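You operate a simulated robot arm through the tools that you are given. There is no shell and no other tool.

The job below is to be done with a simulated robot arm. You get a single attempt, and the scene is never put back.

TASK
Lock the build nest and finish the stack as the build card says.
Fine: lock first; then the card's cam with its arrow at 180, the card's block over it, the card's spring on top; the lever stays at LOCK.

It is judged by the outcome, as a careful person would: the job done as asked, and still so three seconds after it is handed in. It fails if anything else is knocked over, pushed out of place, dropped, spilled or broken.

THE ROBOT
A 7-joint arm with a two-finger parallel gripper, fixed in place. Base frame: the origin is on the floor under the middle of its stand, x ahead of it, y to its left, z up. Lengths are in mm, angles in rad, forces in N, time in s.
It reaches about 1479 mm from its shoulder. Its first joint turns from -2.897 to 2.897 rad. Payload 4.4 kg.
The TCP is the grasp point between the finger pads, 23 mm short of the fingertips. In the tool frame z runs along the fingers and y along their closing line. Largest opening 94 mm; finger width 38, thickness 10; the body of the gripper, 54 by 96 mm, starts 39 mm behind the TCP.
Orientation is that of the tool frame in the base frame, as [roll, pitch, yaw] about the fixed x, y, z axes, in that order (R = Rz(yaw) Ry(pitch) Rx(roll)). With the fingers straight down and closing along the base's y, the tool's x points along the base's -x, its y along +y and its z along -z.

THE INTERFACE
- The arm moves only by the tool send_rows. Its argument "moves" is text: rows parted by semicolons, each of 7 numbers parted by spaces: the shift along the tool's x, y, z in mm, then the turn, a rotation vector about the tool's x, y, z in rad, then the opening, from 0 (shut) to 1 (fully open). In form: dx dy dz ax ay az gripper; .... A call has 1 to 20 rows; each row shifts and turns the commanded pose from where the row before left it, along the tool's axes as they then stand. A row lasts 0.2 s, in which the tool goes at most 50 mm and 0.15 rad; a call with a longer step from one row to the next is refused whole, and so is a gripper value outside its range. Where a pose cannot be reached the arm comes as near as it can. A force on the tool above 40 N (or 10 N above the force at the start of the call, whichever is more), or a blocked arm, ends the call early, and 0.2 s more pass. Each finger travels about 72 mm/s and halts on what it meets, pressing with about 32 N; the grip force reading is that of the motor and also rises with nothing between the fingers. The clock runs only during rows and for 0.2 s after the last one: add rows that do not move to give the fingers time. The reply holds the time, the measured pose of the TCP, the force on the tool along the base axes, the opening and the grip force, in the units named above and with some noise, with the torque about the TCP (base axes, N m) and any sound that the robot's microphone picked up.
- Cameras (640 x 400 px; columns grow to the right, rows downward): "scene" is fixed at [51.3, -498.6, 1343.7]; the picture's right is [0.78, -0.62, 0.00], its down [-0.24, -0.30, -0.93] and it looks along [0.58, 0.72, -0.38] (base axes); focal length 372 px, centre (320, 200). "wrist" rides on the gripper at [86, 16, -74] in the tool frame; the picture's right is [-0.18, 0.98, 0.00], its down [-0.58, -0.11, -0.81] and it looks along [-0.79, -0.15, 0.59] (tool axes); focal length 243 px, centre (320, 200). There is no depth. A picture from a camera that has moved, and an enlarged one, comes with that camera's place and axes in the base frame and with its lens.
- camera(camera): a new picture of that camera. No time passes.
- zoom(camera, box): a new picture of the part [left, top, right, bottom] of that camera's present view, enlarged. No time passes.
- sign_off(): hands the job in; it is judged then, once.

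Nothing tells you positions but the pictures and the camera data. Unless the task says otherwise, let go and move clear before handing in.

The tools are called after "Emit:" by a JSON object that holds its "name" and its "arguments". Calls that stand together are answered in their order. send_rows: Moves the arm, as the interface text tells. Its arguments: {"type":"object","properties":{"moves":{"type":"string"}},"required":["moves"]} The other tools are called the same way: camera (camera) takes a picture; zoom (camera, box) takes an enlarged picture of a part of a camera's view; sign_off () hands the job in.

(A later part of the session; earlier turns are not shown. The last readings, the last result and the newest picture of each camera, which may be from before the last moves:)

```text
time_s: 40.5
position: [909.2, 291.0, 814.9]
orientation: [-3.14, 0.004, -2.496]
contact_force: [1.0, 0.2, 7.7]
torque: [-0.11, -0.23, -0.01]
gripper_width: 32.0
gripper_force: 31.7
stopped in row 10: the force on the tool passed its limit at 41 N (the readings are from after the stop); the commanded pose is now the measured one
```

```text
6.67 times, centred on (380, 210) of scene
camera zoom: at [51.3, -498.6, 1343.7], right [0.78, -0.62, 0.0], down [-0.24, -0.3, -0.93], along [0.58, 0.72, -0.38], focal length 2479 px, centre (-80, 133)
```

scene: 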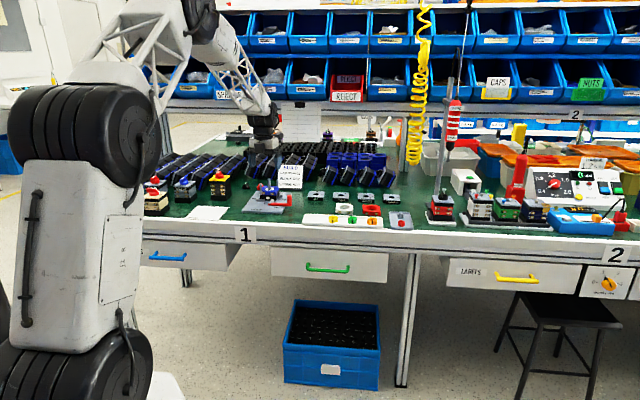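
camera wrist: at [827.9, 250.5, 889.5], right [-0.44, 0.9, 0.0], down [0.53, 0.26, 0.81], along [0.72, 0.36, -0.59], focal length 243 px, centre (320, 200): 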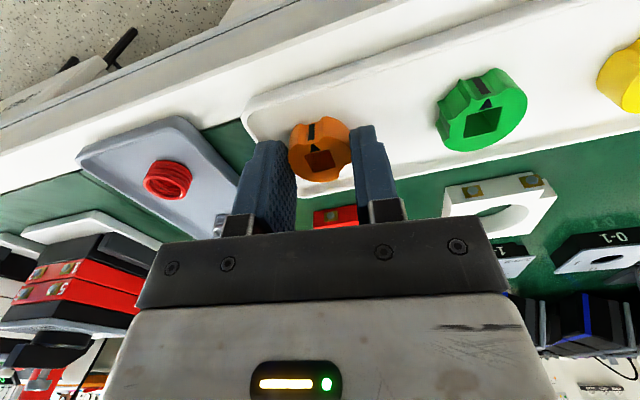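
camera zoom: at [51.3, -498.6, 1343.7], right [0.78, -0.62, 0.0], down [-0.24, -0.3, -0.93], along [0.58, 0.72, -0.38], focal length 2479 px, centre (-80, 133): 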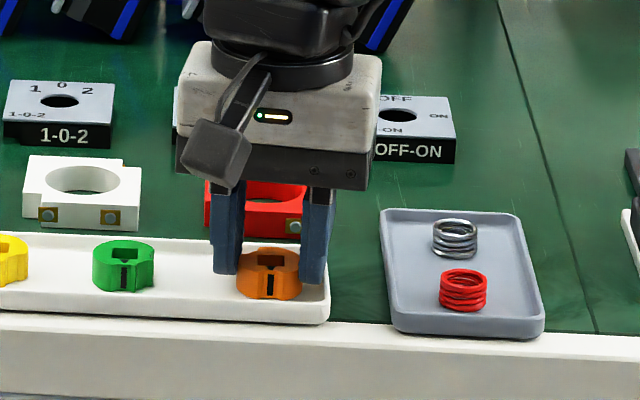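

The cam appears gripped (32 mm), though a force spike stopped the call. Let me look closely before lifting.

Emit:
{"name": "zoom", "arguments": {"camera": "wrist", "box": [240, 100, 400, 200]}}

Emit:
{"name": "zoom", "arguments": {"camera": "scene", "box": [360, 195, 400, 225]}}

Emit:
{"name": "send_rows", "arguments": {"moves": "0 0 0 0 0 0 0; 0 0 0 0 0 0 0"}}

```text
4.00 times, centred on (320, 150) of wrist
camera zoom: at [827.9, 250.5, 889.5], right [-0.44, 0.9, 0.0], down [0.53, 0.26, 0.81], along [0.72, 0.36, -0.59], focal length 970 px, centre (320, 400)
```

zoom: 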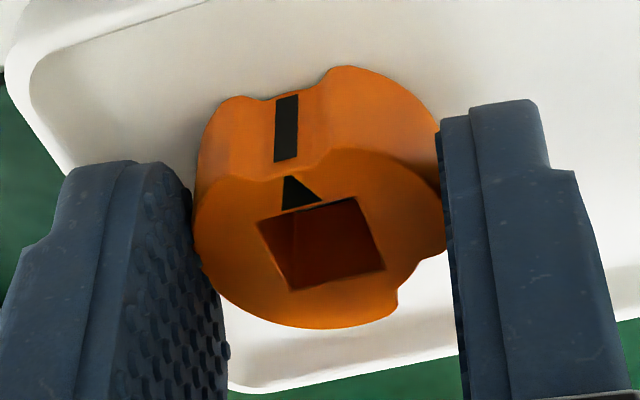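

```text
13.33 times, centred on (380, 210) of scene
camera zoom: at [51.3, -498.6, 1343.7], right [0.78, -0.62, 0.0], down [-0.24, -0.3, -0.93], along [0.58, 0.72, -0.38], focal length 4959 px, centre (-480, 67)
```

zoom: 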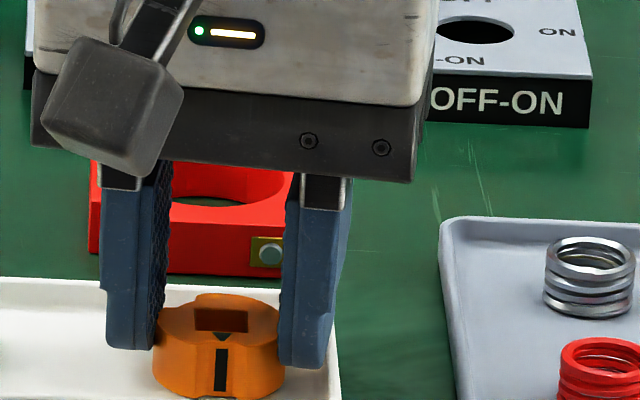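

```text
time_s: 41.1
position: [907.1, 290.7, 814.8]
orientation: [-3.141, 0.001, -2.496]
contact_force: [0.9, 1.1, 12.5]
torque: [-0.18, -0.36, 0.03]
gripper_width: 31.7
gripper_force: 32.0
```

The fingertips are just touching the tray floor (cam height is about 11–12 mm); the grip on the cam looks good. I'll lift it gently.

Emit:
{"name": "send_rows", "arguments": {"moves": "0 0 -2 0 0 0 0; 0 0 -4 0 0 0 0; 0 0 -8 0 0 0 0; 0 0 -15 0 0 0 0; 0 0 -30 0 0 0 0; 0 0 -30 0 0 0 0; 0 0 -30 0 0 0 0; 0 0 -11 0 0 0 0; 0 0 0 0 0 0 0; 0 0 0 0 0 0 0"}}

Emit:
{"name": "zoom", "arguments": {"camera": "wrist", "box": [240, 100, 400, 200]}}

Emit:
{"name": "zoom", "arguments": {"camera": "scene", "box": [340, 140, 420, 240]}}

```text
time_s: 43.3
position: [907.1, 289.9, 943.7]
orientation: [-3.14, 0.0, -2.495]
contact_force: [-0.2, 0.4, -0.9]
torque: [-0.02, -0.02, -0.01]
gripper_width: 31.8
gripper_force: 31.8
```

```text
4.00 times, centred on (320, 150) of wrist
camera zoom: at [827.6, 249.8, 1018.8], right [-0.44, 0.9, 0.0], down [0.53, 0.26, 0.81], along [0.72, 0.36, -0.59], focal length 970 px, centre (320, 400)
```

zoom: 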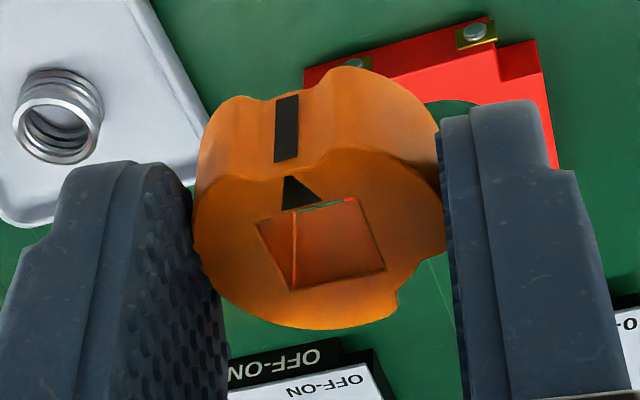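

```text
4.00 times, centred on (380, 190) of scene
camera zoom: at [51.3, -498.6, 1343.7], right [0.78, -0.62, 0.0], down [-0.24, -0.3, -0.93], along [0.58, 0.72, -0.38], focal length 1488 px, centre (80, 240)
```

zoom: 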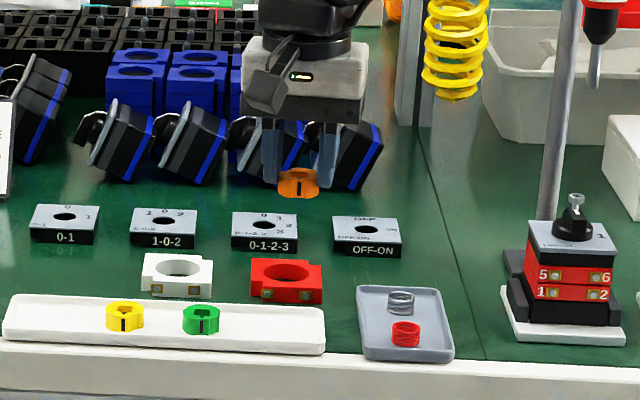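

The cam is held. But the tray looks to have shifted slightly left. I'll measure that against the earlier picture.

Emit:
{"name": "zoom", "arguments": {"camera": "scene", "box": [300, 185, 420, 235]}}

Emit:
{"name": "camera", "arguments": {"camera": "scene"}}

```text
5.33 times, centred on (360, 210) of scene
camera zoom: at [51.3, -498.6, 1343.7], right [0.78, -0.62, 0.0], down [-0.24, -0.3, -0.93], along [0.58, 0.72, -0.38], focal length 1984 px, centre (107, 147)
```

zoom: 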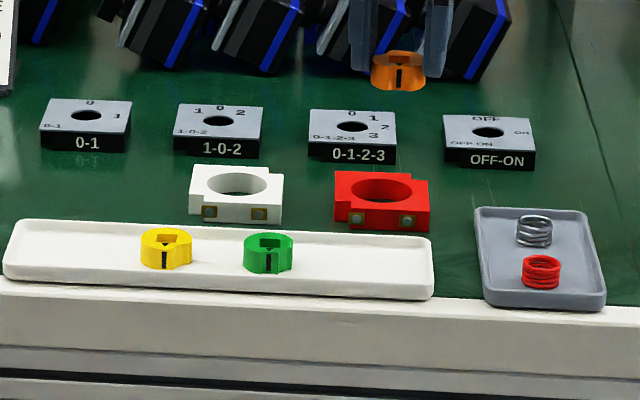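

```text
taken
```

scene: 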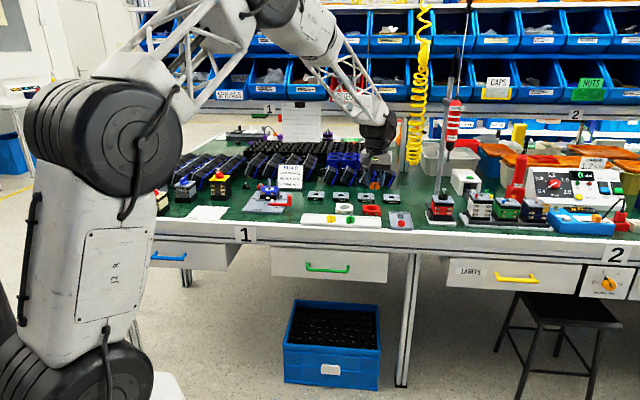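

The tray slid about 6 mm left in the pick; I'll note that for later. Now I'll measure precisely how the cam sits in the fingers.

Emit:
{"name": "zoom", "arguments": {"camera": "scene", "box": [355, 180, 395, 210]}}

Emit:
{"name": "zoom", "arguments": {"camera": "wrist", "box": [280, 120, 360, 190]}}

```text
13.33 times, centred on (375, 195) of scene
camera zoom: at [51.3, -498.6, 1343.7], right [0.78, -0.62, 0.0], down [-0.24, -0.3, -0.93], along [0.58, 0.72, -0.38], focal length 4959 px, centre (-413, 267)
```

zoom: 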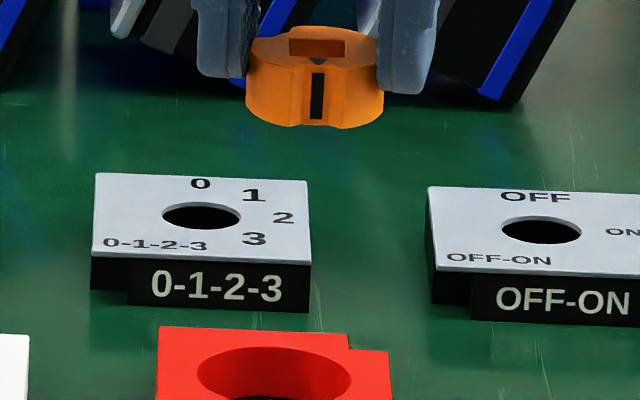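

```text
5.71 times, centred on (320, 155) of wrist
camera zoom: at [827.6, 249.8, 1018.8], right [-0.44, 0.9, 0.0], down [0.53, 0.26, 0.81], along [0.72, 0.36, -0.59], focal length 1386 px, centre (320, 457)
```

zoom: 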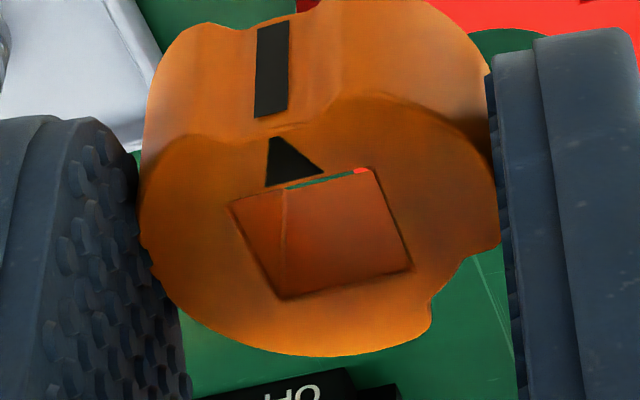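

The cam is held about 1 mm off the TCP axis and aligned. Now I'll carry it over to the nest at height, then rotate 180°.

Emit:
{"name": "send_rows", "arguments": {"moves": "-6 21 -0.6 0 0 0 0; -12.08 42.32 -0.6 0 0 0 0; -12.08 42.32 -0.6 0 0 0 0; -12.08 42.32 -0.6 0 0 0 0; -12.08 42.32 -0.6 0 0 0 0; -12.08 42.32 -0.6 0 0 0 0; -12.08 42.32 -0.6 0 0 0 0; -12.08 42.32 -0.6 0 0 0 0; -12.08 42.32 -0.6 0 0 0 0; -12.08 42.32 -0.6 0 0 0 0; -6.08 21.32 -0.6 0 0 0 0; 0 0 0 0 0 0 0"}}

Emit:
{"name": "send_rows", "arguments": {"moves": "0 0 0 0 0 -0.1496 0; 0 0 0 0 0 -0.1496 0; 0 0 0 0 0 -0.1496 0; 0 0 0 0 0 -0.1496 0; 0 0 0 0 0 -0.1496 0; 0 0 0 0 0 -0.1496 0; 0 0 0 0 0 -0.1496 0; 0 0 0 0 0 -0.1496 0; 0 0 0 0 0 -0.1496 0; 0 0 0 0 0 -0.1496 0; 0 0 0 0 0 -0.1496 0; 0 0 0 0 0 -0.1496 0; 0 0 0 0 0 -0.1496 0; 0 0 0 0 0 -0.1496 0; 0 0 0 0 0 -0.1496 0; 0 0 0 0 0 -0.1496 0; 0 0 0 0 0 -0.1496 0; 0 0 0 0 0 -0.1496 0; 0 0 0 0 0 -0.1496 0; 0 0 0 0 0 -0.1496 0"}}

Emit:
{"name": "send_rows", "arguments": {"moves": "0 0 0 0 0 -0.1496 0; 0 0 0 0 0 0 0; 0 0 0 0 0 0 0"}}

Emit:
{"name": "camera", "arguments": {"camera": "wrist"}}

Emit:
{"name": "zoom", "arguments": {"camera": "scene", "box": [230, 140, 310, 220]}}

```text
time_s: 45.9
position: [748.7, 702.8, 950.7]
orientation: [-3.139, 0.0, -2.497]
contact_force: [-1.8, 0.2, -0.6]
torque: [-0.02, -0.01, 0.01]
gripper_width: 32.1
gripper_force: 31.9
```

```text
time_s: 50.1
position: [750.1, 700.4, 950.3]
orientation: [3.14, -0.001, 0.498]
contact_force: [0.2, 0.1, -0.6]
torque: [-0.03, 0.01, -0.02]
gripper_width: 31.9
gripper_force: 32.1
```

```text
time_s: 50.9
position: [748.9, 701.5, 950.4]
orientation: [3.135, -0.002, 0.638]
contact_force: [-0.2, 0.2, -0.4]
torque: [0.01, -0.01, 0.01]
gripper_width: 31.9
gripper_force: 31.5
```

```text
taken
camera wrist: at [826.6, 739.0, 1025.0], right [0.44, -0.9, 0.01], down [-0.54, -0.26, 0.81], along [-0.72, -0.36, -0.59], focal length 243 px, centre (320, 200)
```

wrist: 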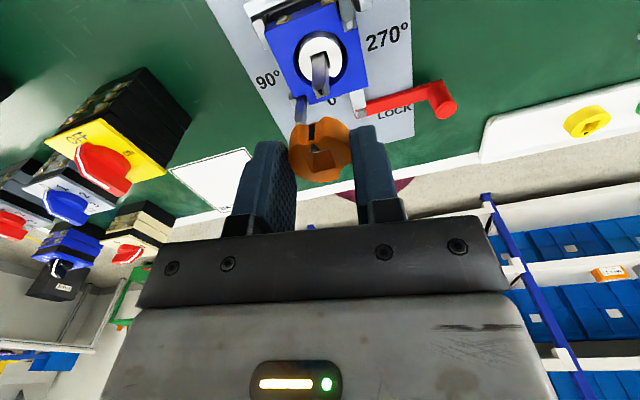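

```text
5.00 times, centred on (270, 180) of scene
camera zoom: at [51.3, -498.6, 1343.7], right [0.78, -0.62, 0.0], down [-0.24, -0.3, -0.93], along [0.58, 0.72, -0.38], focal length 1860 px, centre (570, 300)
```

zoom: 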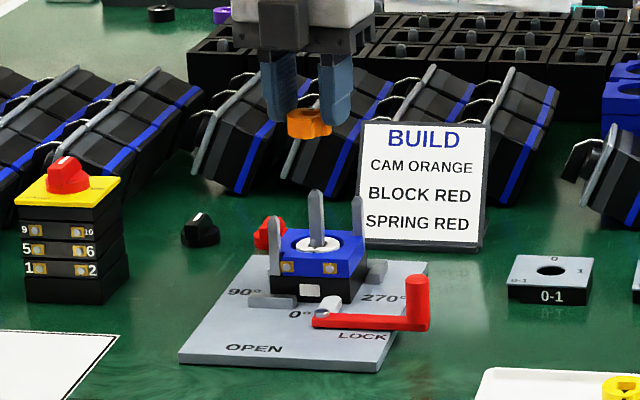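

The cam is now turned with the arrow facing away from the operator and is above the shaft. I'll zoom in to check both alignments.

Emit:
{"name": "zoom", "arguments": {"camera": "wrist", "box": [260, 20, 390, 190]}}

Emit:
{"name": "zoom", "arguments": {"camera": "scene", "box": [250, 150, 290, 200]}}

```text
2.35 times, centred on (325, 105) of wrist
camera zoom: at [826.6, 739.0, 1025.0], right [0.44, -0.9, 0.01], down [-0.54, -0.26, 0.81], along [-0.72, -0.36, -0.59], focal length 571 px, centre (308, 424)
```

zoom: 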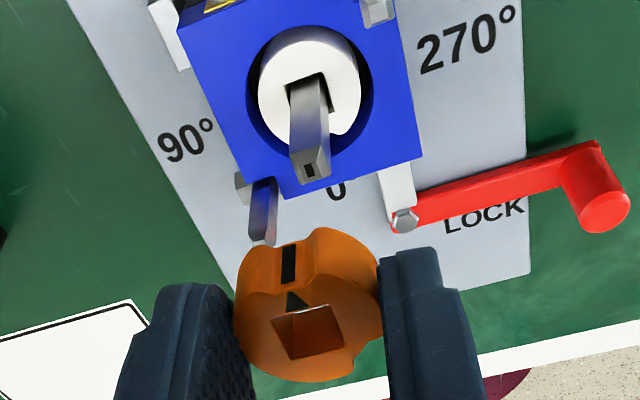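

```text
8.00 times, centred on (270, 175) of scene
camera zoom: at [51.3, -498.6, 1343.7], right [0.78, -0.62, 0.0], down [-0.24, -0.3, -0.93], along [0.58, 0.72, -0.38], focal length 2975 px, centre (720, 400)
```

zoom: 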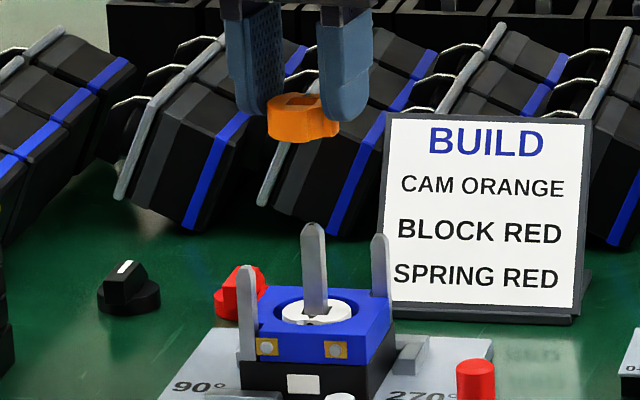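

Emit:
{"name": "zoom", "arguments": {"camera": "scene", "box": [258, 155, 282, 170]}}

Emit:
{"name": "zoom", "arguments": {"camera": "scene", "box": [258, 175, 282, 190]}}

Emit:
{"name": "zoom", "arguments": {"camera": "wrist", "box": [285, 115, 365, 185]}}

Emit:
{"name": "zoom", "arguments": {"camera": "wrist", "box": [280, 25, 360, 105]}}

```text
16.00 times, centred on (270, 162) of scene
camera zoom: at [51.3, -498.6, 1343.7], right [0.78, -0.62, 0.0], down [-0.24, -0.3, -0.93], along [0.58, 0.72, -0.38], focal length 5950 px, centre (1120, 800)
```

zoom: 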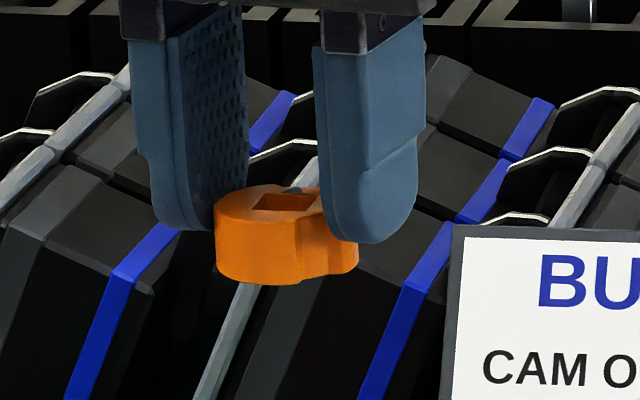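

```text
16.00 times, centred on (270, 182) of scene
camera zoom: at [51.3, -498.6, 1343.7], right [0.78, -0.62, 0.0], down [-0.24, -0.3, -0.93], along [0.58, 0.72, -0.38], focal length 5950 px, centre (1120, 480)
```

zoom: 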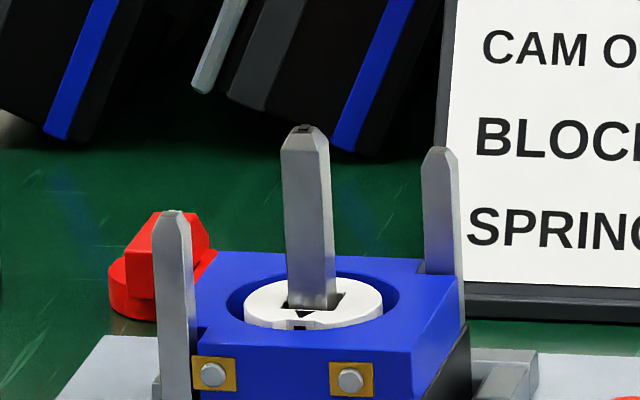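

```text
5.71 times, centred on (325, 150) of wrist
camera zoom: at [826.6, 739.0, 1025.0], right [0.44, -0.9, 0.01], down [-0.54, -0.26, 0.81], along [-0.72, -0.36, -0.59], focal length 1386 px, centre (291, 486)
```

zoom: 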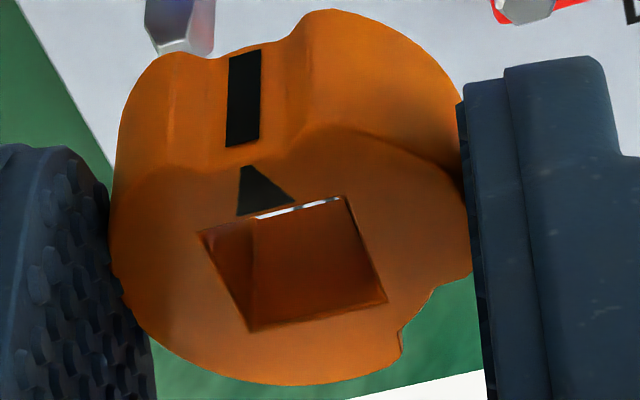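

```text
5.00 times, centred on (320, 65) of wrist
camera zoom: at [826.6, 739.0, 1025.0], right [0.44, -0.9, 0.01], down [-0.54, -0.26, 0.81], along [-0.72, -0.36, -0.59], focal length 1213 px, centre (320, 875)
```

zoom: 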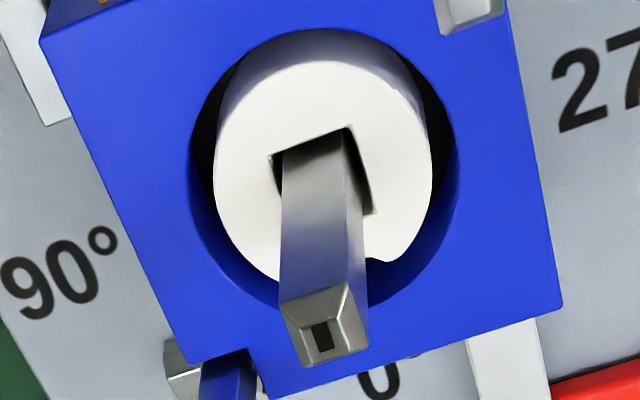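

Scene and wrist views suggest the cam needs a shift of about 1 mm to the right. I'll back off the yaw slightly (near a joint limit), shift, and descend to just above the shaft tip for another check.

Emit:
{"name": "send_rows", "arguments": {"moves": "0 0 0 0 0 0.03 0; 0.3 0.9 0 0 0 0 0; 0 0 16 0 0 0 0; 0 0 16 0 0 0 0; 0 0 14 0 0 0 0; 0 0 0 0 0 0 0; 0 0 0 0 0 0 0"}}

Emit:
{"name": "zoom", "arguments": {"camera": "scene", "box": [258, 165, 282, 180]}}

Emit:
{"name": "zoom", "arguments": {"camera": "scene", "box": [258, 175, 282, 190]}}

Emit:
{"name": "zoom", "arguments": {"camera": "wrist", "box": [260, 70, 390, 190]}}

```text
time_s: 52.5
position: [749.7, 699.7, 903.4]
orientation: [3.139, 0.0, 0.614]
contact_force: [0.1, 0.8, -0.1]
torque: [-0.01, 0.0, 0.02]
gripper_width: 31.9
gripper_force: 31.7
```

```text
16.00 times, centred on (270, 172) of scene
camera zoom: at [51.3, -498.6, 1343.7], right [0.78, -0.62, 0.0], down [-0.24, -0.3, -0.93], along [0.58, 0.72, -0.38], focal length 5950 px, centre (1120, 640)
```

zoom: 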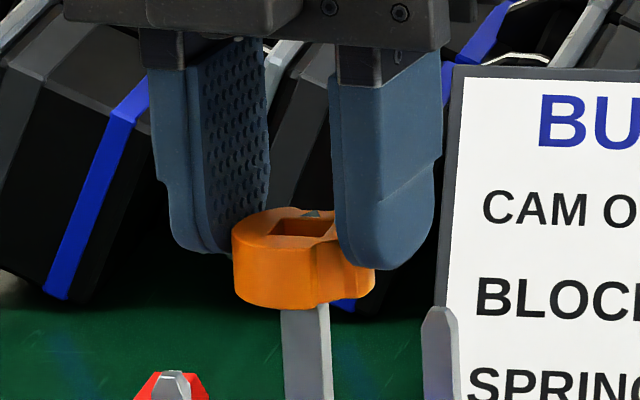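

```text
16.00 times, centred on (270, 182) of scene
camera zoom: at [51.3, -498.6, 1343.7], right [0.78, -0.62, 0.0], down [-0.24, -0.3, -0.93], along [0.58, 0.72, -0.38], focal length 5950 px, centre (1120, 480)
```

zoom: 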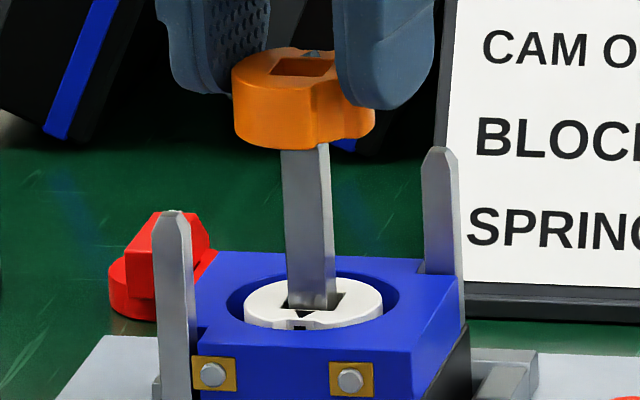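

```text
3.33 times, centred on (325, 130) of wrist
camera zoom: at [828.9, 735.2, 978.6], right [0.42, -0.91, 0.0], down [-0.54, -0.25, 0.81], along [-0.73, -0.34, -0.59], focal length 809 px, centre (303, 433)
```

zoom: 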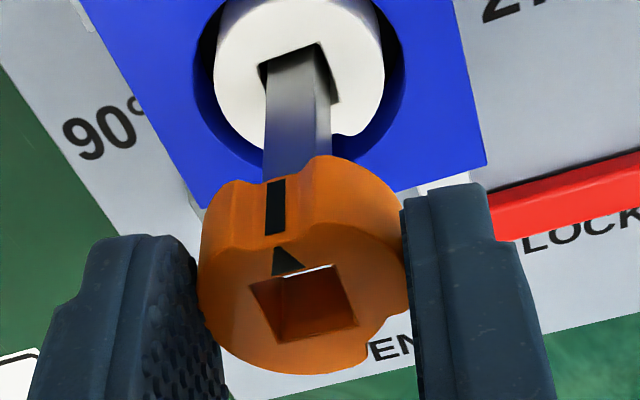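

Scene alignment is now within half a millimetre and the shaft tip is tapered. I'll lower the cam 15 mm in small steps, watching force.

Emit:
{"name": "send_rows", "arguments": {"moves": "0.4 0 3 0 0 0 0; 0 0 3 0 0 0 0; 0 0 3 0 0 0 0; 0 0 3 0 0 0 0; 0 0 3 0 0 0 0; 0 0 0 0 0 0 0"}}

Emit:
{"name": "zoom", "arguments": {"camera": "scene", "box": [258, 170, 282, 185]}}

Emit:
{"name": "zoom", "arguments": {"camera": "wrist", "box": [260, 70, 390, 190]}}

```text
time_s: 53.9
position: [749.9, 700.9, 890.0]
orientation: [3.14, 0.0, 0.617]
contact_force: [0.0, -0.9, -1.0]
torque: [0.03, 0.01, 0.0]
gripper_width: 31.9
gripper_force: 32.6
```

```text
16.00 times, centred on (270, 178) of scene
camera zoom: at [51.3, -498.6, 1343.7], right [0.78, -0.62, 0.0], down [-0.24, -0.3, -0.93], along [0.58, 0.72, -0.38], focal length 5950 px, centre (1120, 560)
```

zoom: 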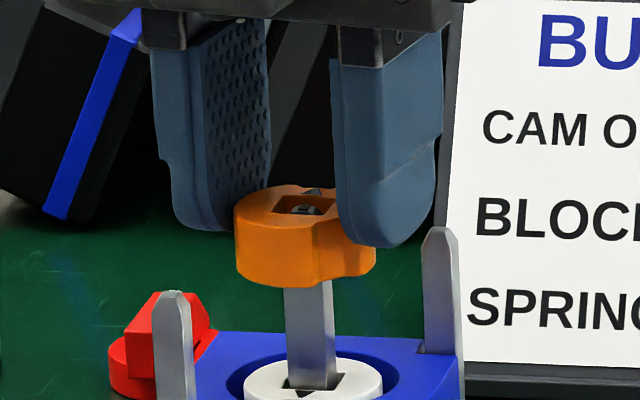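

```text
3.33 times, centred on (325, 130) of wrist
camera zoom: at [829.2, 736.6, 963.3], right [0.42, -0.91, 0.0], down [-0.54, -0.25, 0.81], along [-0.73, -0.34, -0.59], focal length 809 px, centre (303, 433)
```

zoom: 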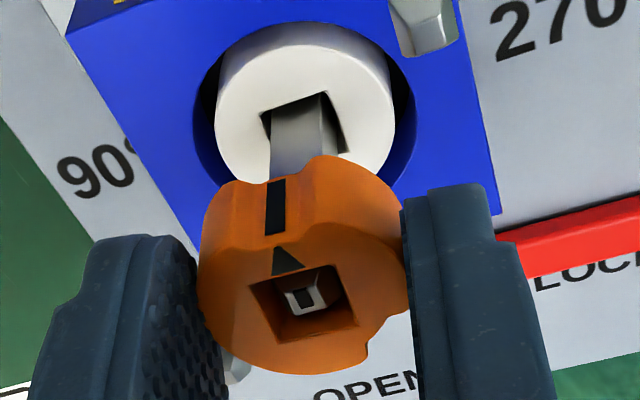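

The shaft tip has entered the hole with no force. Continuing down toward the seat.

Emit:
{"name": "send_rows", "arguments": {"moves": "0 0 3 0 0 0 0; 0 0 3 0 0 0 0; 0 0 3 0 0 0 0; 0 0 3 0 0 0 0; 0 0 3 0 0 0 0; 0 0 3 0 0 0 0; 0 0 3 0 0 0 0; 0 0 3 0 0 0 0; 0 0 3 0 0 0 0; 0 0 0 0 0 0 0"}}

Emit:
{"name": "zoom", "arguments": {"camera": "scene", "box": [254, 175, 286, 195]}}

Emit:
{"name": "zoom", "arguments": {"camera": "wrist", "box": [260, 70, 390, 190]}}

```text
time_s: 56.1
position: [751.0, 702.0, 861.7]
orientation: [3.139, 0.0, 0.615]
contact_force: [0.2, 0.2, 0.4]
torque: [0.02, -0.01, 0.01]
gripper_width: 31.9
gripper_force: 32.1
```

```text
16.00 times, centred on (270, 185) of scene
camera zoom: at [51.3, -498.6, 1343.7], right [0.78, -0.62, 0.0], down [-0.24, -0.3, -0.93], along [0.58, 0.72, -0.38], focal length 5950 px, centre (1120, 440)
```

zoom: 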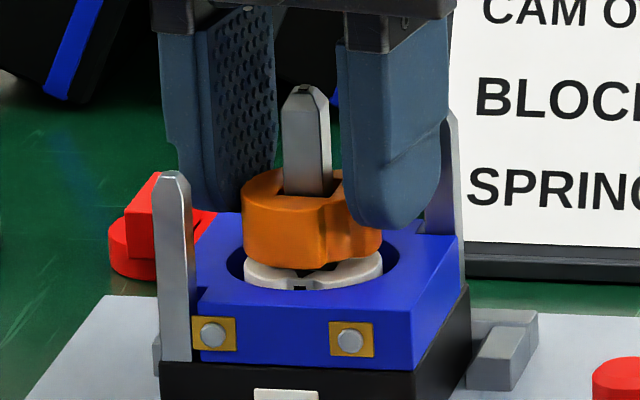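

```text
3.33 times, centred on (325, 130) of wrist
camera zoom: at [829.8, 737.0, 936.8], right [0.42, -0.91, 0.0], down [-0.54, -0.25, 0.81], along [-0.73, -0.34, -0.59], focal length 809 px, centre (303, 433)
```

zoom: 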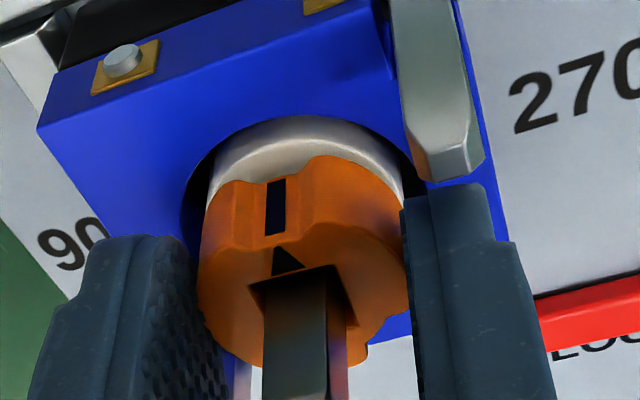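

Smooth so far, about 6–7 mm left to the seat. Continuing in finer steps until contact.

Emit:
{"name": "send_rows", "arguments": {"moves": "0 0 2 0 0 0 0; 0 0 2 0 0 0 0; 0 0 1 0 0 0 0; 0 0 1 0 0 0 0; 0 0 0 0 0 0 0"}}

Emit:
{"name": "zoom", "arguments": {"camera": "scene", "box": [254, 175, 286, 195]}}

```text
time_s: 57.3
position: [750.5, 702.2, 859.4]
orientation: [3.141, -0.004, 0.615]
contact_force: [-0.2, 0.5, 22.8]
torque: [-0.02, 0.04, -0.01]
gripper_width: 31.9
gripper_force: 31.5
```

```text
16.00 times, centred on (270, 185) of scene
camera zoom: at [51.3, -498.6, 1343.7], right [0.78, -0.62, 0.0], down [-0.24, -0.3, -0.93], along [0.58, 0.72, -0.38], focal length 5950 px, centre (1120, 440)
```

zoom: 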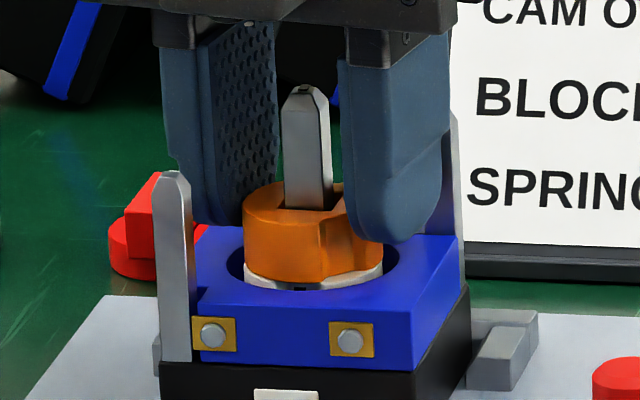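

The cam has seated (22.8 N contact). I'll relieve the downward force, then open slightly to release.

Emit:
{"name": "send_rows", "arguments": {"moves": "0 0 -1.5 0 0 0 0; 0 0 0 0 0 0 0"}}

```text
time_s: 57.9
position: [750.9, 701.4, 859.6]
orientation: [3.14, -0.002, 0.613]
contact_force: [4.3, 1.3, 16.9]
torque: [0.04, -0.11, 0.01]
gripper_width: 31.9
gripper_force: 32.2
```

Emit:
{"name": "send_rows", "arguments": {"moves": "0 0 -1.5 0 0 0 0; 0 0 0 0 0 0 0; 0 0 0 0 0 0 0.4; 0 0 0 0 0 0 0.5; 0 0 0 0 0 0 0.5; 0 0 0 0 0 0 0.5"}}

Emit:
{"name": "zoom", "arguments": {"camera": "scene", "box": [254, 175, 286, 195]}}

Emit:
{"name": "zoom", "arguments": {"camera": "wrist", "box": [260, 70, 390, 190]}}

```text
time_s: 59.3
position: [751.2, 701.0, 858.6]
orientation: [3.14, -0.001, 0.613]
contact_force: [-0.1, -0.3, -0.4]
torque: [0.01, 0.0, 0.0]
gripper_width: 46.8
gripper_force: 0.0
```

```text
16.00 times, centred on (270, 185) of scene
camera zoom: at [51.3, -498.6, 1343.7], right [0.78, -0.62, 0.0], down [-0.24, -0.3, -0.93], along [0.58, 0.72, -0.38], focal length 5950 px, centre (1120, 440)
```

zoom: 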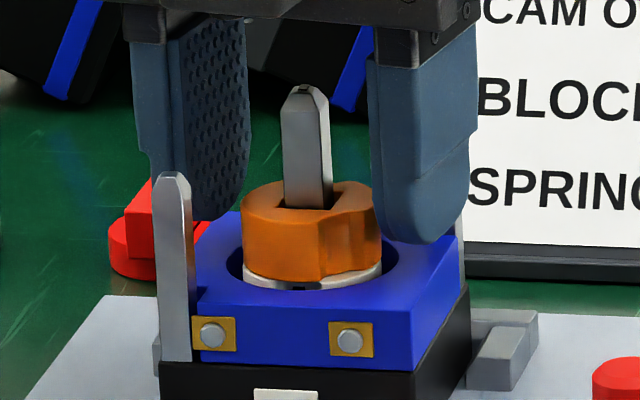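

```text
3.33 times, centred on (325, 130) of wrist
camera zoom: at [829.8, 737.0, 933.7], right [0.42, -0.91, 0.0], down [-0.54, -0.25, 0.81], along [-0.73, -0.34, -0.59], focal length 809 px, centre (303, 433)
```

zoom: 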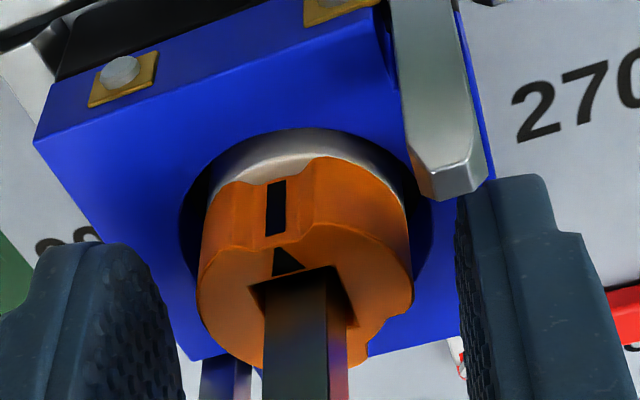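

The cam is in place, arrow facing 180. I'll lift clear of the shaft, turn back and go over the red block.

Emit:
{"name": "send_rows", "arguments": {"moves": "0 0 -10 0 0 0 0.5; 0 0 -30 0 0 0 0.5; 0 0 -30 0 0 0 0.5; 0 0 -30 0 0 0 0.5; 0 0 0 0 0 0 0.5"}}

Emit:
{"name": "send_rows", "arguments": {"moves": "0 0 0 0 0 0.14845 1; 0 0 0 0 0 0.14845 1; 0 0 0 0 0 0.14845 1; 0 0 0 0 0 0.14845 1; 0 0 0 0 0 0.14845 1; 0 0 0 0 0 0.14845 1; 0 0 0 0 0 0.14845 1; 0 0 0 0 0 0.14845 1; 0 0 0 0 0 0.14845 1; 0 0 0 0 0 0.14845 1; 0 0 0 0 0 0.14845 1; 0 0 0 0 0 0.14845 1; 0 0 0 0 0 0.14845 1; 0 0 0 0 0 0.14845 1; 0 0 0 0 0 0.14845 1; 0 0 0 0 0 0.14845 1; 0 0 0 0 0 0.14845 1; 0 0 0 0 0 0.14845 1; 0 0 0 0 0 0.14845 1; 0 0 0 0 0 0.14845 1"}}

Emit:
{"name": "camera", "arguments": {"camera": "wrist"}}

Emit:
{"name": "zoom", "arguments": {"camera": "scene", "box": [240, 165, 300, 215]}}

```text
time_s: 60.5
position: [752.9, 700.0, 959.1]
orientation: [3.141, 0.0, 0.614]
contact_force: [0.2, -0.5, 0.3]
torque: [0.0, 0.03, 0.0]
gripper_width: 47.0
gripper_force: 0.1
```

```text
time_s: 64.7
position: [748.9, 700.9, 959.1]
orientation: [-3.139, 0.0, -2.358]
contact_force: [-1.0, 0.5, 0.3]
torque: [0.01, 0.0, 0.02]
gripper_width: 94.3
gripper_force: 0.2
```

```text
taken
camera wrist: at [676.8, 651.0, 1033.6], right [-0.56, 0.83, 0.0], down [0.49, 0.33, 0.81], along [0.67, 0.45, -0.59], focal length 243 px, centre (320, 200)
```

wrist: 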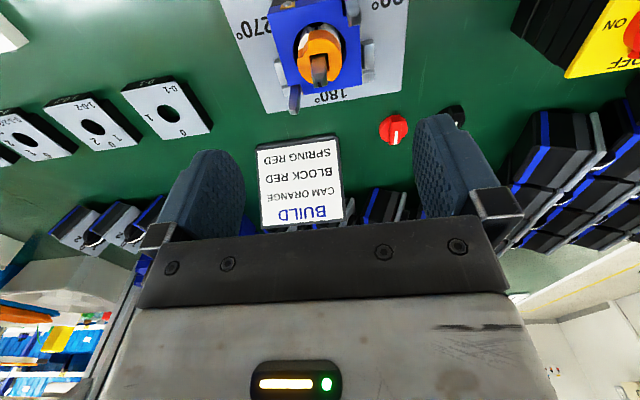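

```text
8.00 times, centred on (270, 190) of scene
camera zoom: at [51.3, -498.6, 1343.7], right [0.78, -0.62, 0.0], down [-0.24, -0.3, -0.93], along [0.58, 0.72, -0.38], focal length 2975 px, centre (720, 280)
```

zoom: 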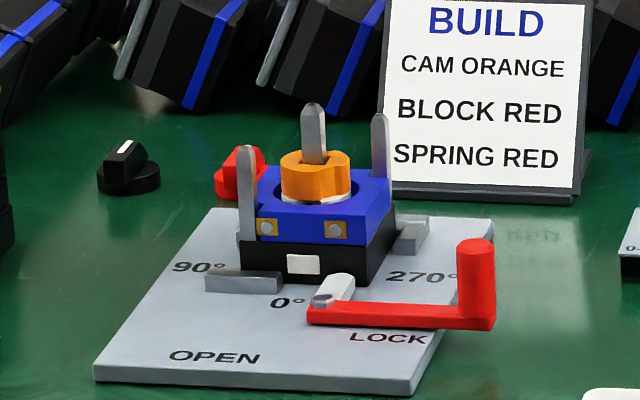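

The cam sits on the shaft and the lever remains at LOCK. I'll check the cam's angle from above, then go over the red block.

Emit:
{"name": "zoom", "arguments": {"camera": "wrist", "box": [230, 0, 420, 120]}}

Emit:
{"name": "send_rows", "arguments": {"moves": "8.96 -44.4 4 0 0 0 1; 8.96 -44.4 4 0 0 0 1; 8.96 -44.4 4 0 0 0 1; 8.96 -44.4 4 0 0 0 1; 8.96 -44.4 4 0 0 0 1; 8.96 -44.4 8 0 0 0 1; 8.96 -44.4 8 0 0 0 1; 8.96 -44.4 10 0 0 0 1; 8.96 -44.4 10 0 0 0 1; 0 0 0 0 0 0 1; 0 0 0 0 0 0 1"}}

Emit:
{"name": "camera", "arguments": {"camera": "wrist"}}

Emit:
{"name": "zoom", "arguments": {"camera": "wrist", "box": [240, 40, 400, 160]}}

Emit:
{"name": "zoom", "arguments": {"camera": "scene", "box": [320, 140, 440, 240]}}

```text
3.33 times, centred on (325, 60) of wrist
camera zoom: at [676.8, 651.0, 1033.6], right [-0.56, 0.83, 0.0], down [0.49, 0.33, 0.81], along [0.67, 0.45, -0.59], focal length 809 px, centre (303, 667)
```

zoom: 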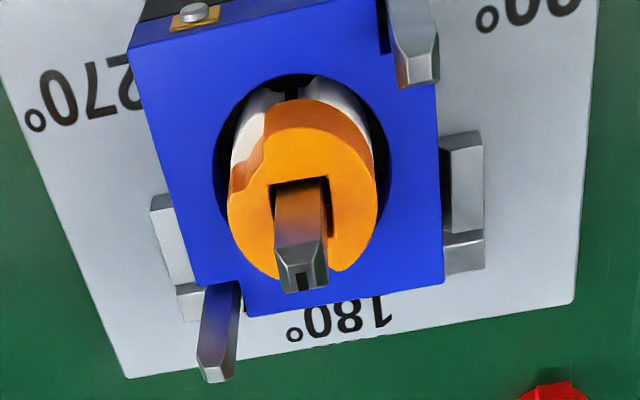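

```text
time_s: 67.1
position: [977.8, 363.1, 903.2]
orientation: [-3.138, 0.001, -2.357]
contact_force: [0.8, 0.3, 0.1]
torque: [0.0, 0.01, -0.02]
gripper_width: 94.1
gripper_force: 0.1
```

```text
taken
camera wrist: at [903.9, 311.7, 977.2], right [-0.57, 0.82, 0.0], down [0.49, 0.33, 0.81], along [0.67, 0.46, -0.59], focal length 243 px, centre (320, 200)
```

wrist: 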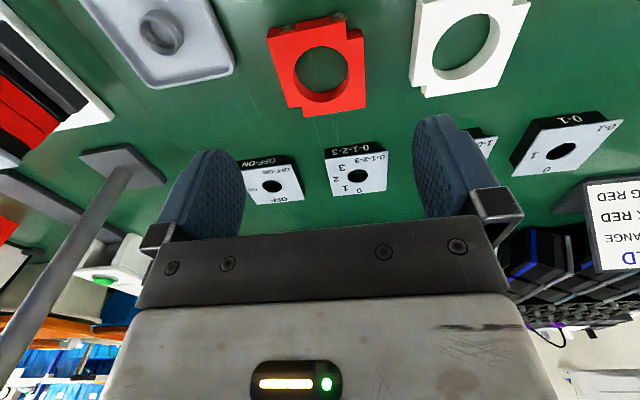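

```text
3.33 times, centred on (320, 100) of wrist
camera zoom: at [903.9, 311.7, 977.2], right [-0.57, 0.82, 0.0], down [0.49, 0.33, 0.81], along [0.67, 0.46, -0.59], focal length 809 px, centre (320, 533)
```

zoom: 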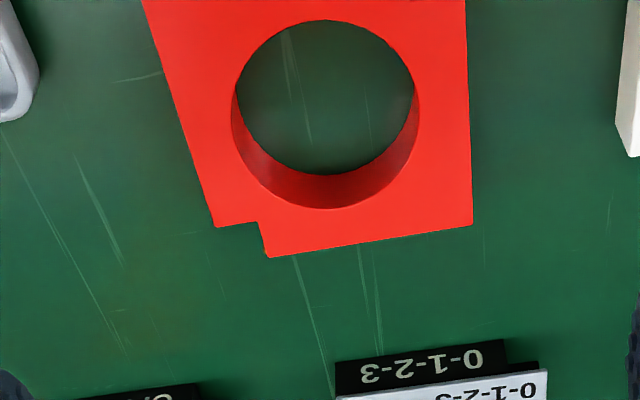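

```text
4.00 times, centred on (380, 190) of scene
camera zoom: at [51.3, -498.6, 1343.7], right [0.78, -0.62, 0.0], down [-0.24, -0.3, -0.93], along [0.58, 0.72, -0.38], focal length 1488 px, centre (80, 240)
```

zoom: 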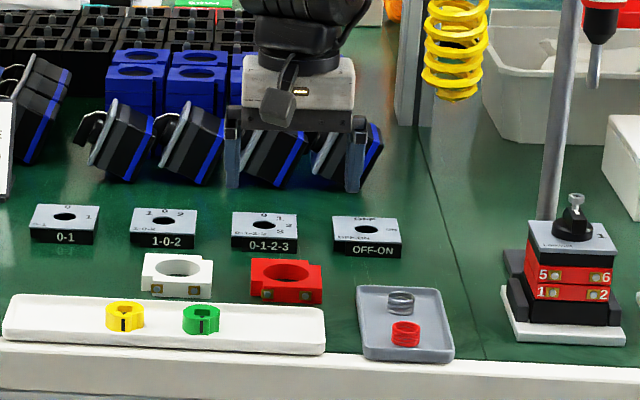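

The red block is aligned with the tool, its center about 2 mm further and 1 mm to the side. I'll correct, descend and grip it.

Emit:
{"name": "send_rows", "arguments": {"moves": "-1.9 1 0 0 0 0 0.85; 0 0 30 0 0 0 0.85; 0 0 30 0 0 0 0.85; 0 0 17 0 0 0 0.85; 0 0 0 0 0 0 0.85; 0 0 0 0 0 0 0.85"}}

Emit:
{"name": "camera", "arguments": {"camera": "wrist"}}

Emit:
{"name": "zoom", "arguments": {"camera": "scene", "box": [340, 175, 420, 235]}}

```text
time_s: 68.5
position: [978.6, 364.7, 825.9]
orientation: [3.141, 0.001, -2.356]
contact_force: [0.0, -0.2, -0.1]
torque: [0.01, 0.02, -0.01]
gripper_width: 79.9
gripper_force: 0.1
```

```text
taken
camera wrist: at [904.0, 313.1, 899.5], right [-0.57, 0.82, 0.0], down [0.49, 0.33, 0.81], along [0.67, 0.46, -0.59], focal length 243 px, centre (320, 200)
```

wrist: 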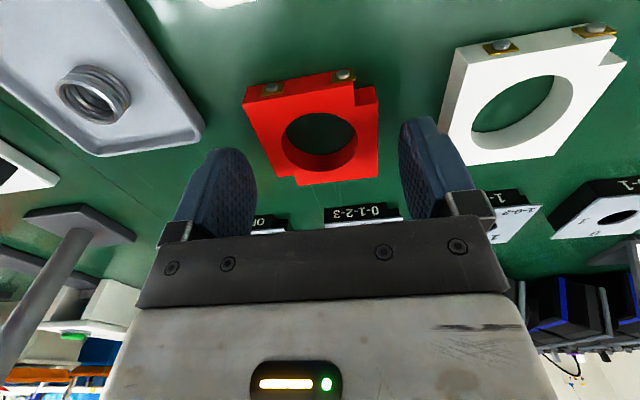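

```text
6.67 times, centred on (380, 205) of scene
camera zoom: at [51.3, -498.6, 1343.7], right [0.78, -0.62, 0.0], down [-0.24, -0.3, -0.93], along [0.58, 0.72, -0.38], focal length 2479 px, centre (-80, 167)
```

zoom: 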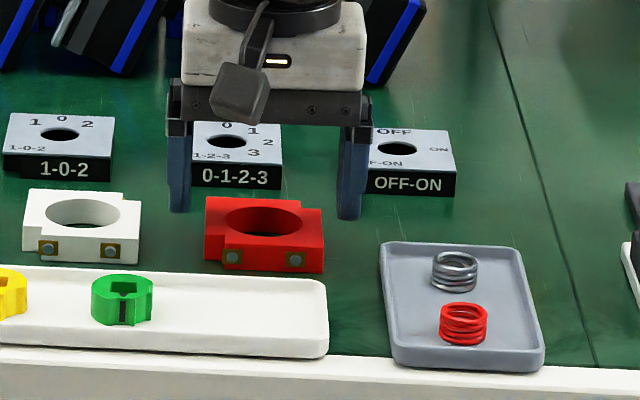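

Emit:
{"name": "zoom", "arguments": {"camera": "wrist", "box": [230, 60, 400, 190]}}

Emit:
{"name": "zoom", "arguments": {"camera": "scene", "box": [355, 185, 405, 220]}}

```text
3.08 times, centred on (315, 125) of wrist
camera zoom: at [904.0, 313.1, 899.5], right [-0.57, 0.82, 0.0], down [0.49, 0.33, 0.81], along [0.67, 0.46, -0.59], focal length 746 px, centre (335, 431)
```

zoom: 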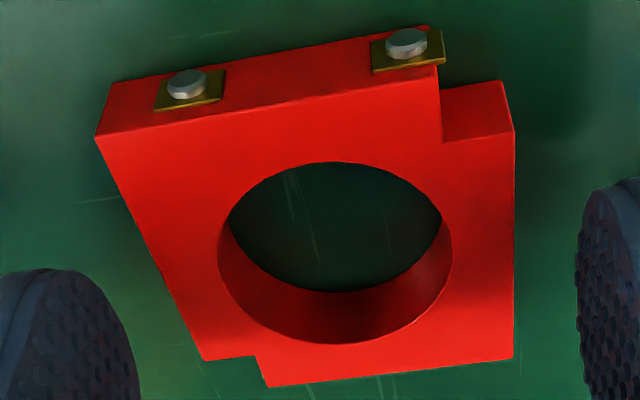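

```text
11.43 times, centred on (380, 202) of scene
camera zoom: at [51.3, -498.6, 1343.7], right [0.78, -0.62, 0.0], down [-0.24, -0.3, -0.93], along [0.58, 0.72, -0.38], focal length 4250 px, centre (-366, 171)
```

zoom: 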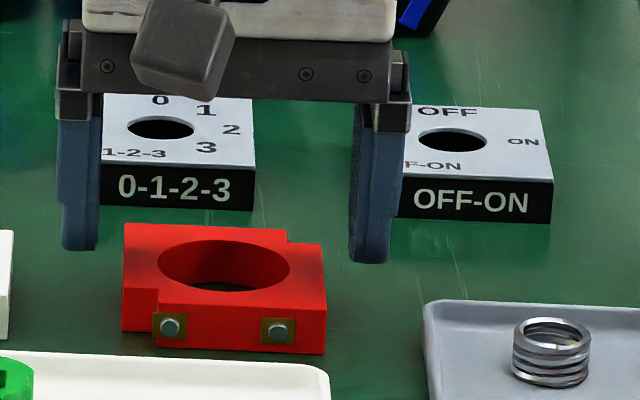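

The block is centred between the fingers. Descending the last 12 mm and closing.

Emit:
{"name": "send_rows", "arguments": {"moves": "0 0 6 0 0 0 0.85; 0 0 6 0 0 0 0.85; 0 0 0 0 0 0 0.75; 0 0 0 0 0 0 0.68; 0 0 0 0 0 0 0.6; 0 0 0 0 0 0 0.5; 0 0 0 0 0 0 0.4; 0 0 0 0 0 0 0.4"}}

Emit:
{"name": "camera", "arguments": {"camera": "wrist"}}

Emit:
{"name": "zoom", "arguments": {"camera": "scene", "box": [355, 185, 405, 220]}}

```text
time_s: 70.3
position: [977.0, 364.0, 813.8]
orientation: [-3.139, -0.002, -2.356]
contact_force: [0.7, 0.8, 1.4]
torque: [0.0, -0.01, -0.05]
gripper_width: 63.0
gripper_force: 31.8
```

```text
taken
camera wrist: at [903.7, 312.8, 888.2], right [-0.57, 0.82, 0.0], down [0.49, 0.33, 0.81], along [0.67, 0.46, -0.59], focal length 243 px, centre (320, 200)
```

wrist: 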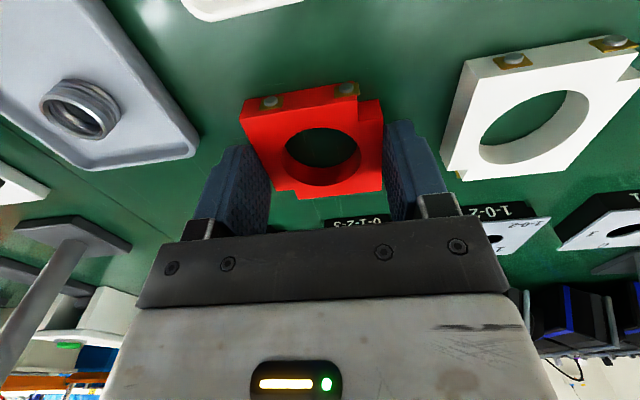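

```text
11.43 times, centred on (380, 202) of scene
camera zoom: at [51.3, -498.6, 1343.7], right [0.78, -0.62, 0.0], down [-0.24, -0.3, -0.93], along [0.58, 0.72, -0.38], focal length 4250 px, centre (-366, 171)
```

zoom: 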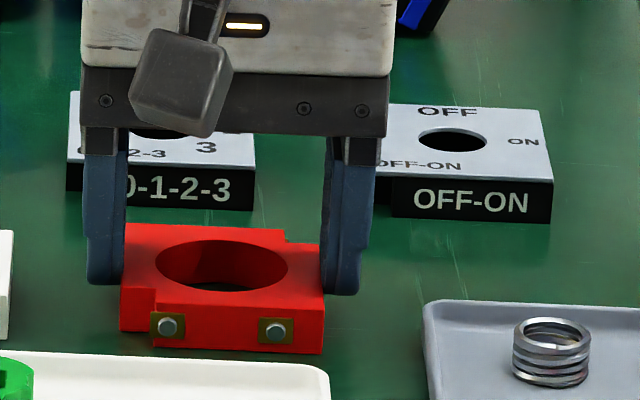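

Gripped at 63 mm. Lifting gently to confirm hold.

Emit:
{"name": "send_rows", "arguments": {"moves": "0 0 -3 0 0 0 0.4; 0 0 -6 0 0 0 0.4; 0 0 -12 0 0 0 0.4; 0 0 -20 0 0 0 0.4; 0 0 -30 0 0 0 0.4; 0 0 -30 0 0 0 0.4; 0 0 -30 0 0 0 0.4; 0 0 -10 0 0 0 0.4; 0 0 0 0 0 0 0.4; 0 0 0 0 0 0 0.4"}}

Emit:
{"name": "zoom", "arguments": {"camera": "wrist", "box": [200, 60, 440, 220]}}

Emit:
{"name": "zoom", "arguments": {"camera": "scene", "box": [345, 140, 425, 200]}}

```text
time_s: 72.5
position: [976.6, 362.1, 956.4]
orientation: [-3.139, 0.0, -2.355]
contact_force: [-0.5, 0.8, -1.0]
torque: [0.02, 0.03, -0.03]
gripper_width: 62.9
gripper_force: 31.9
```

```text
2.50 times, centred on (320, 140) of wrist
camera zoom: at [902.8, 312.3, 1030.2], right [-0.57, 0.82, 0.0], down [0.49, 0.33, 0.81], along [0.67, 0.46, -0.59], focal length 606 px, centre (320, 350)
```

zoom: 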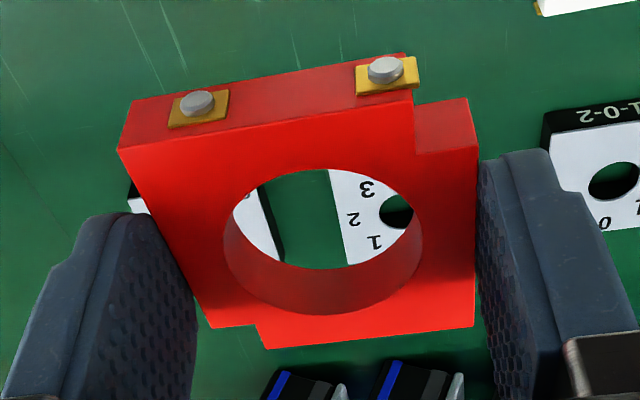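

```text
6.67 times, centred on (385, 170) of scene
camera zoom: at [51.3, -498.6, 1343.7], right [0.78, -0.62, 0.0], down [-0.24, -0.3, -0.93], along [0.58, 0.72, -0.38], focal length 2479 px, centre (-113, 400)
```

zoom: 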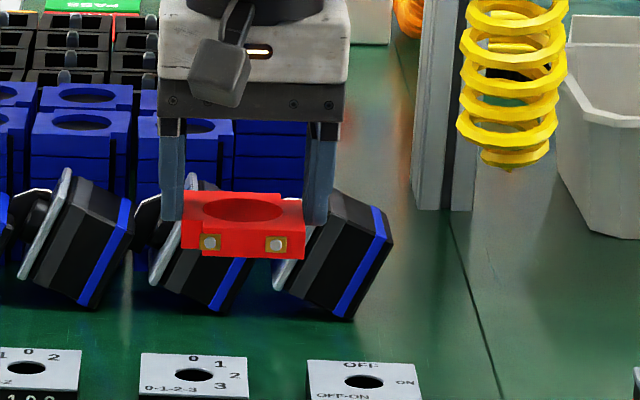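

The block is held. Scale cues suggest its center sits ~4.5 mm beyond the TCP in n; I'll zoom to measure more precisely before placing.

Emit:
{"name": "zoom", "arguments": {"camera": "scene", "box": [362, 155, 394, 179]}}

Emit:
{"name": "zoom", "arguments": {"camera": "wrist", "box": [240, 75, 400, 195]}}

```text
16.00 times, centred on (378, 167) of scene
camera zoom: at [51.3, -498.6, 1343.7], right [0.78, -0.62, 0.0], down [-0.24, -0.3, -0.93], along [0.58, 0.72, -0.38], focal length 5950 px, centre (-608, 728)
```

zoom: 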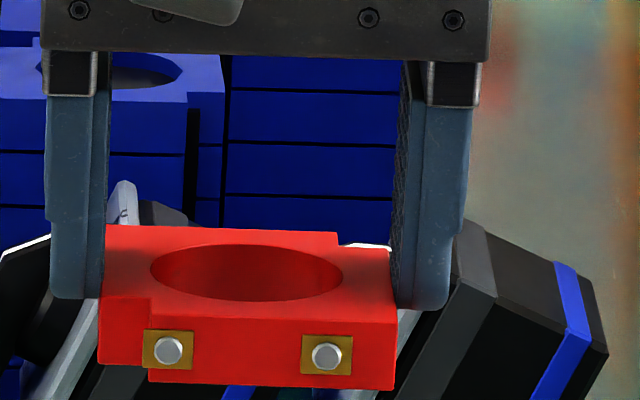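

```text
3.33 times, centred on (320, 135) of wrist
camera zoom: at [902.8, 312.3, 1030.2], right [-0.57, 0.82, 0.0], down [0.49, 0.33, 0.81], along [0.67, 0.46, -0.59], focal length 809 px, centre (320, 417)
```

zoom: 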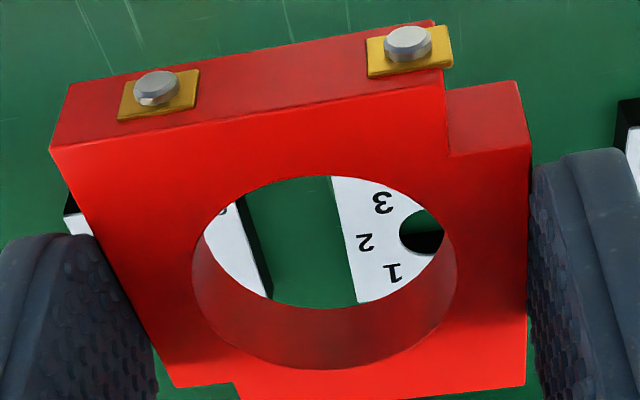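

Measurements agree: the grip is shallow and the block is 4.6 mm off-center in n, which would bring a finger too near a guide pin. I'll set the block back down where it was, and regrip it centred and a bit deeper.

Emit:
{"name": "send_rows", "arguments": {"moves": "0 0 30 0 0 0 0.4; 0 0 30 0 0 0 0.4; 0 0 30 0 0 0 0.4; 0 0 30 0 0 0 0.4; 0 0 12 0 0 0 0.4; 0 0 6 0 0 0 0.4; 0 0 2 0 0 0 0.4; 0 0 1.5 0 0 0 0.4; 0 0 0 0 0 0 0.4"}}

Emit:
{"name": "zoom", "arguments": {"camera": "scene", "box": [355, 185, 405, 220]}}

```text
time_s: 74.5
position: [976.6, 364.0, 815.0]
orientation: [-3.14, 0.002, -2.356]
contact_force: [0.0, -0.2, -0.7]
torque: [-0.02, -0.02, 0.02]
gripper_width: 62.8
gripper_force: 32.2
```

```text
11.43 times, centred on (380, 202) of scene
camera zoom: at [51.3, -498.6, 1343.7], right [0.78, -0.62, 0.0], down [-0.24, -0.3, -0.93], along [0.58, 0.72, -0.38], focal length 4250 px, centre (-366, 171)
```

zoom: 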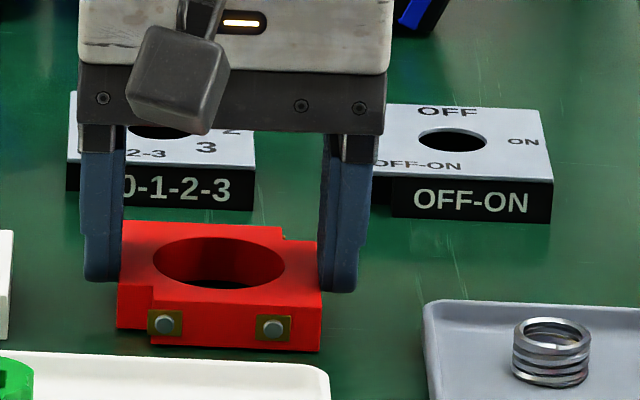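

Emit:
{"name": "send_rows", "arguments": {"moves": "0 0 1 0 0 0 0.4; 0 0 0 0 0 0 0.4; 0 0 0.7 0 0 0 0.4; 0 0 0 0 0 0 0.4"}}

```text
time_s: 75.5
position: [977.1, 364.0, 814.0]
orientation: [-3.14, 0.004, -2.357]
contact_force: [2.1, 0.9, 4.4]
torque: [0.03, 0.04, 0.02]
gripper_width: 63.1
gripper_force: 32.0
```

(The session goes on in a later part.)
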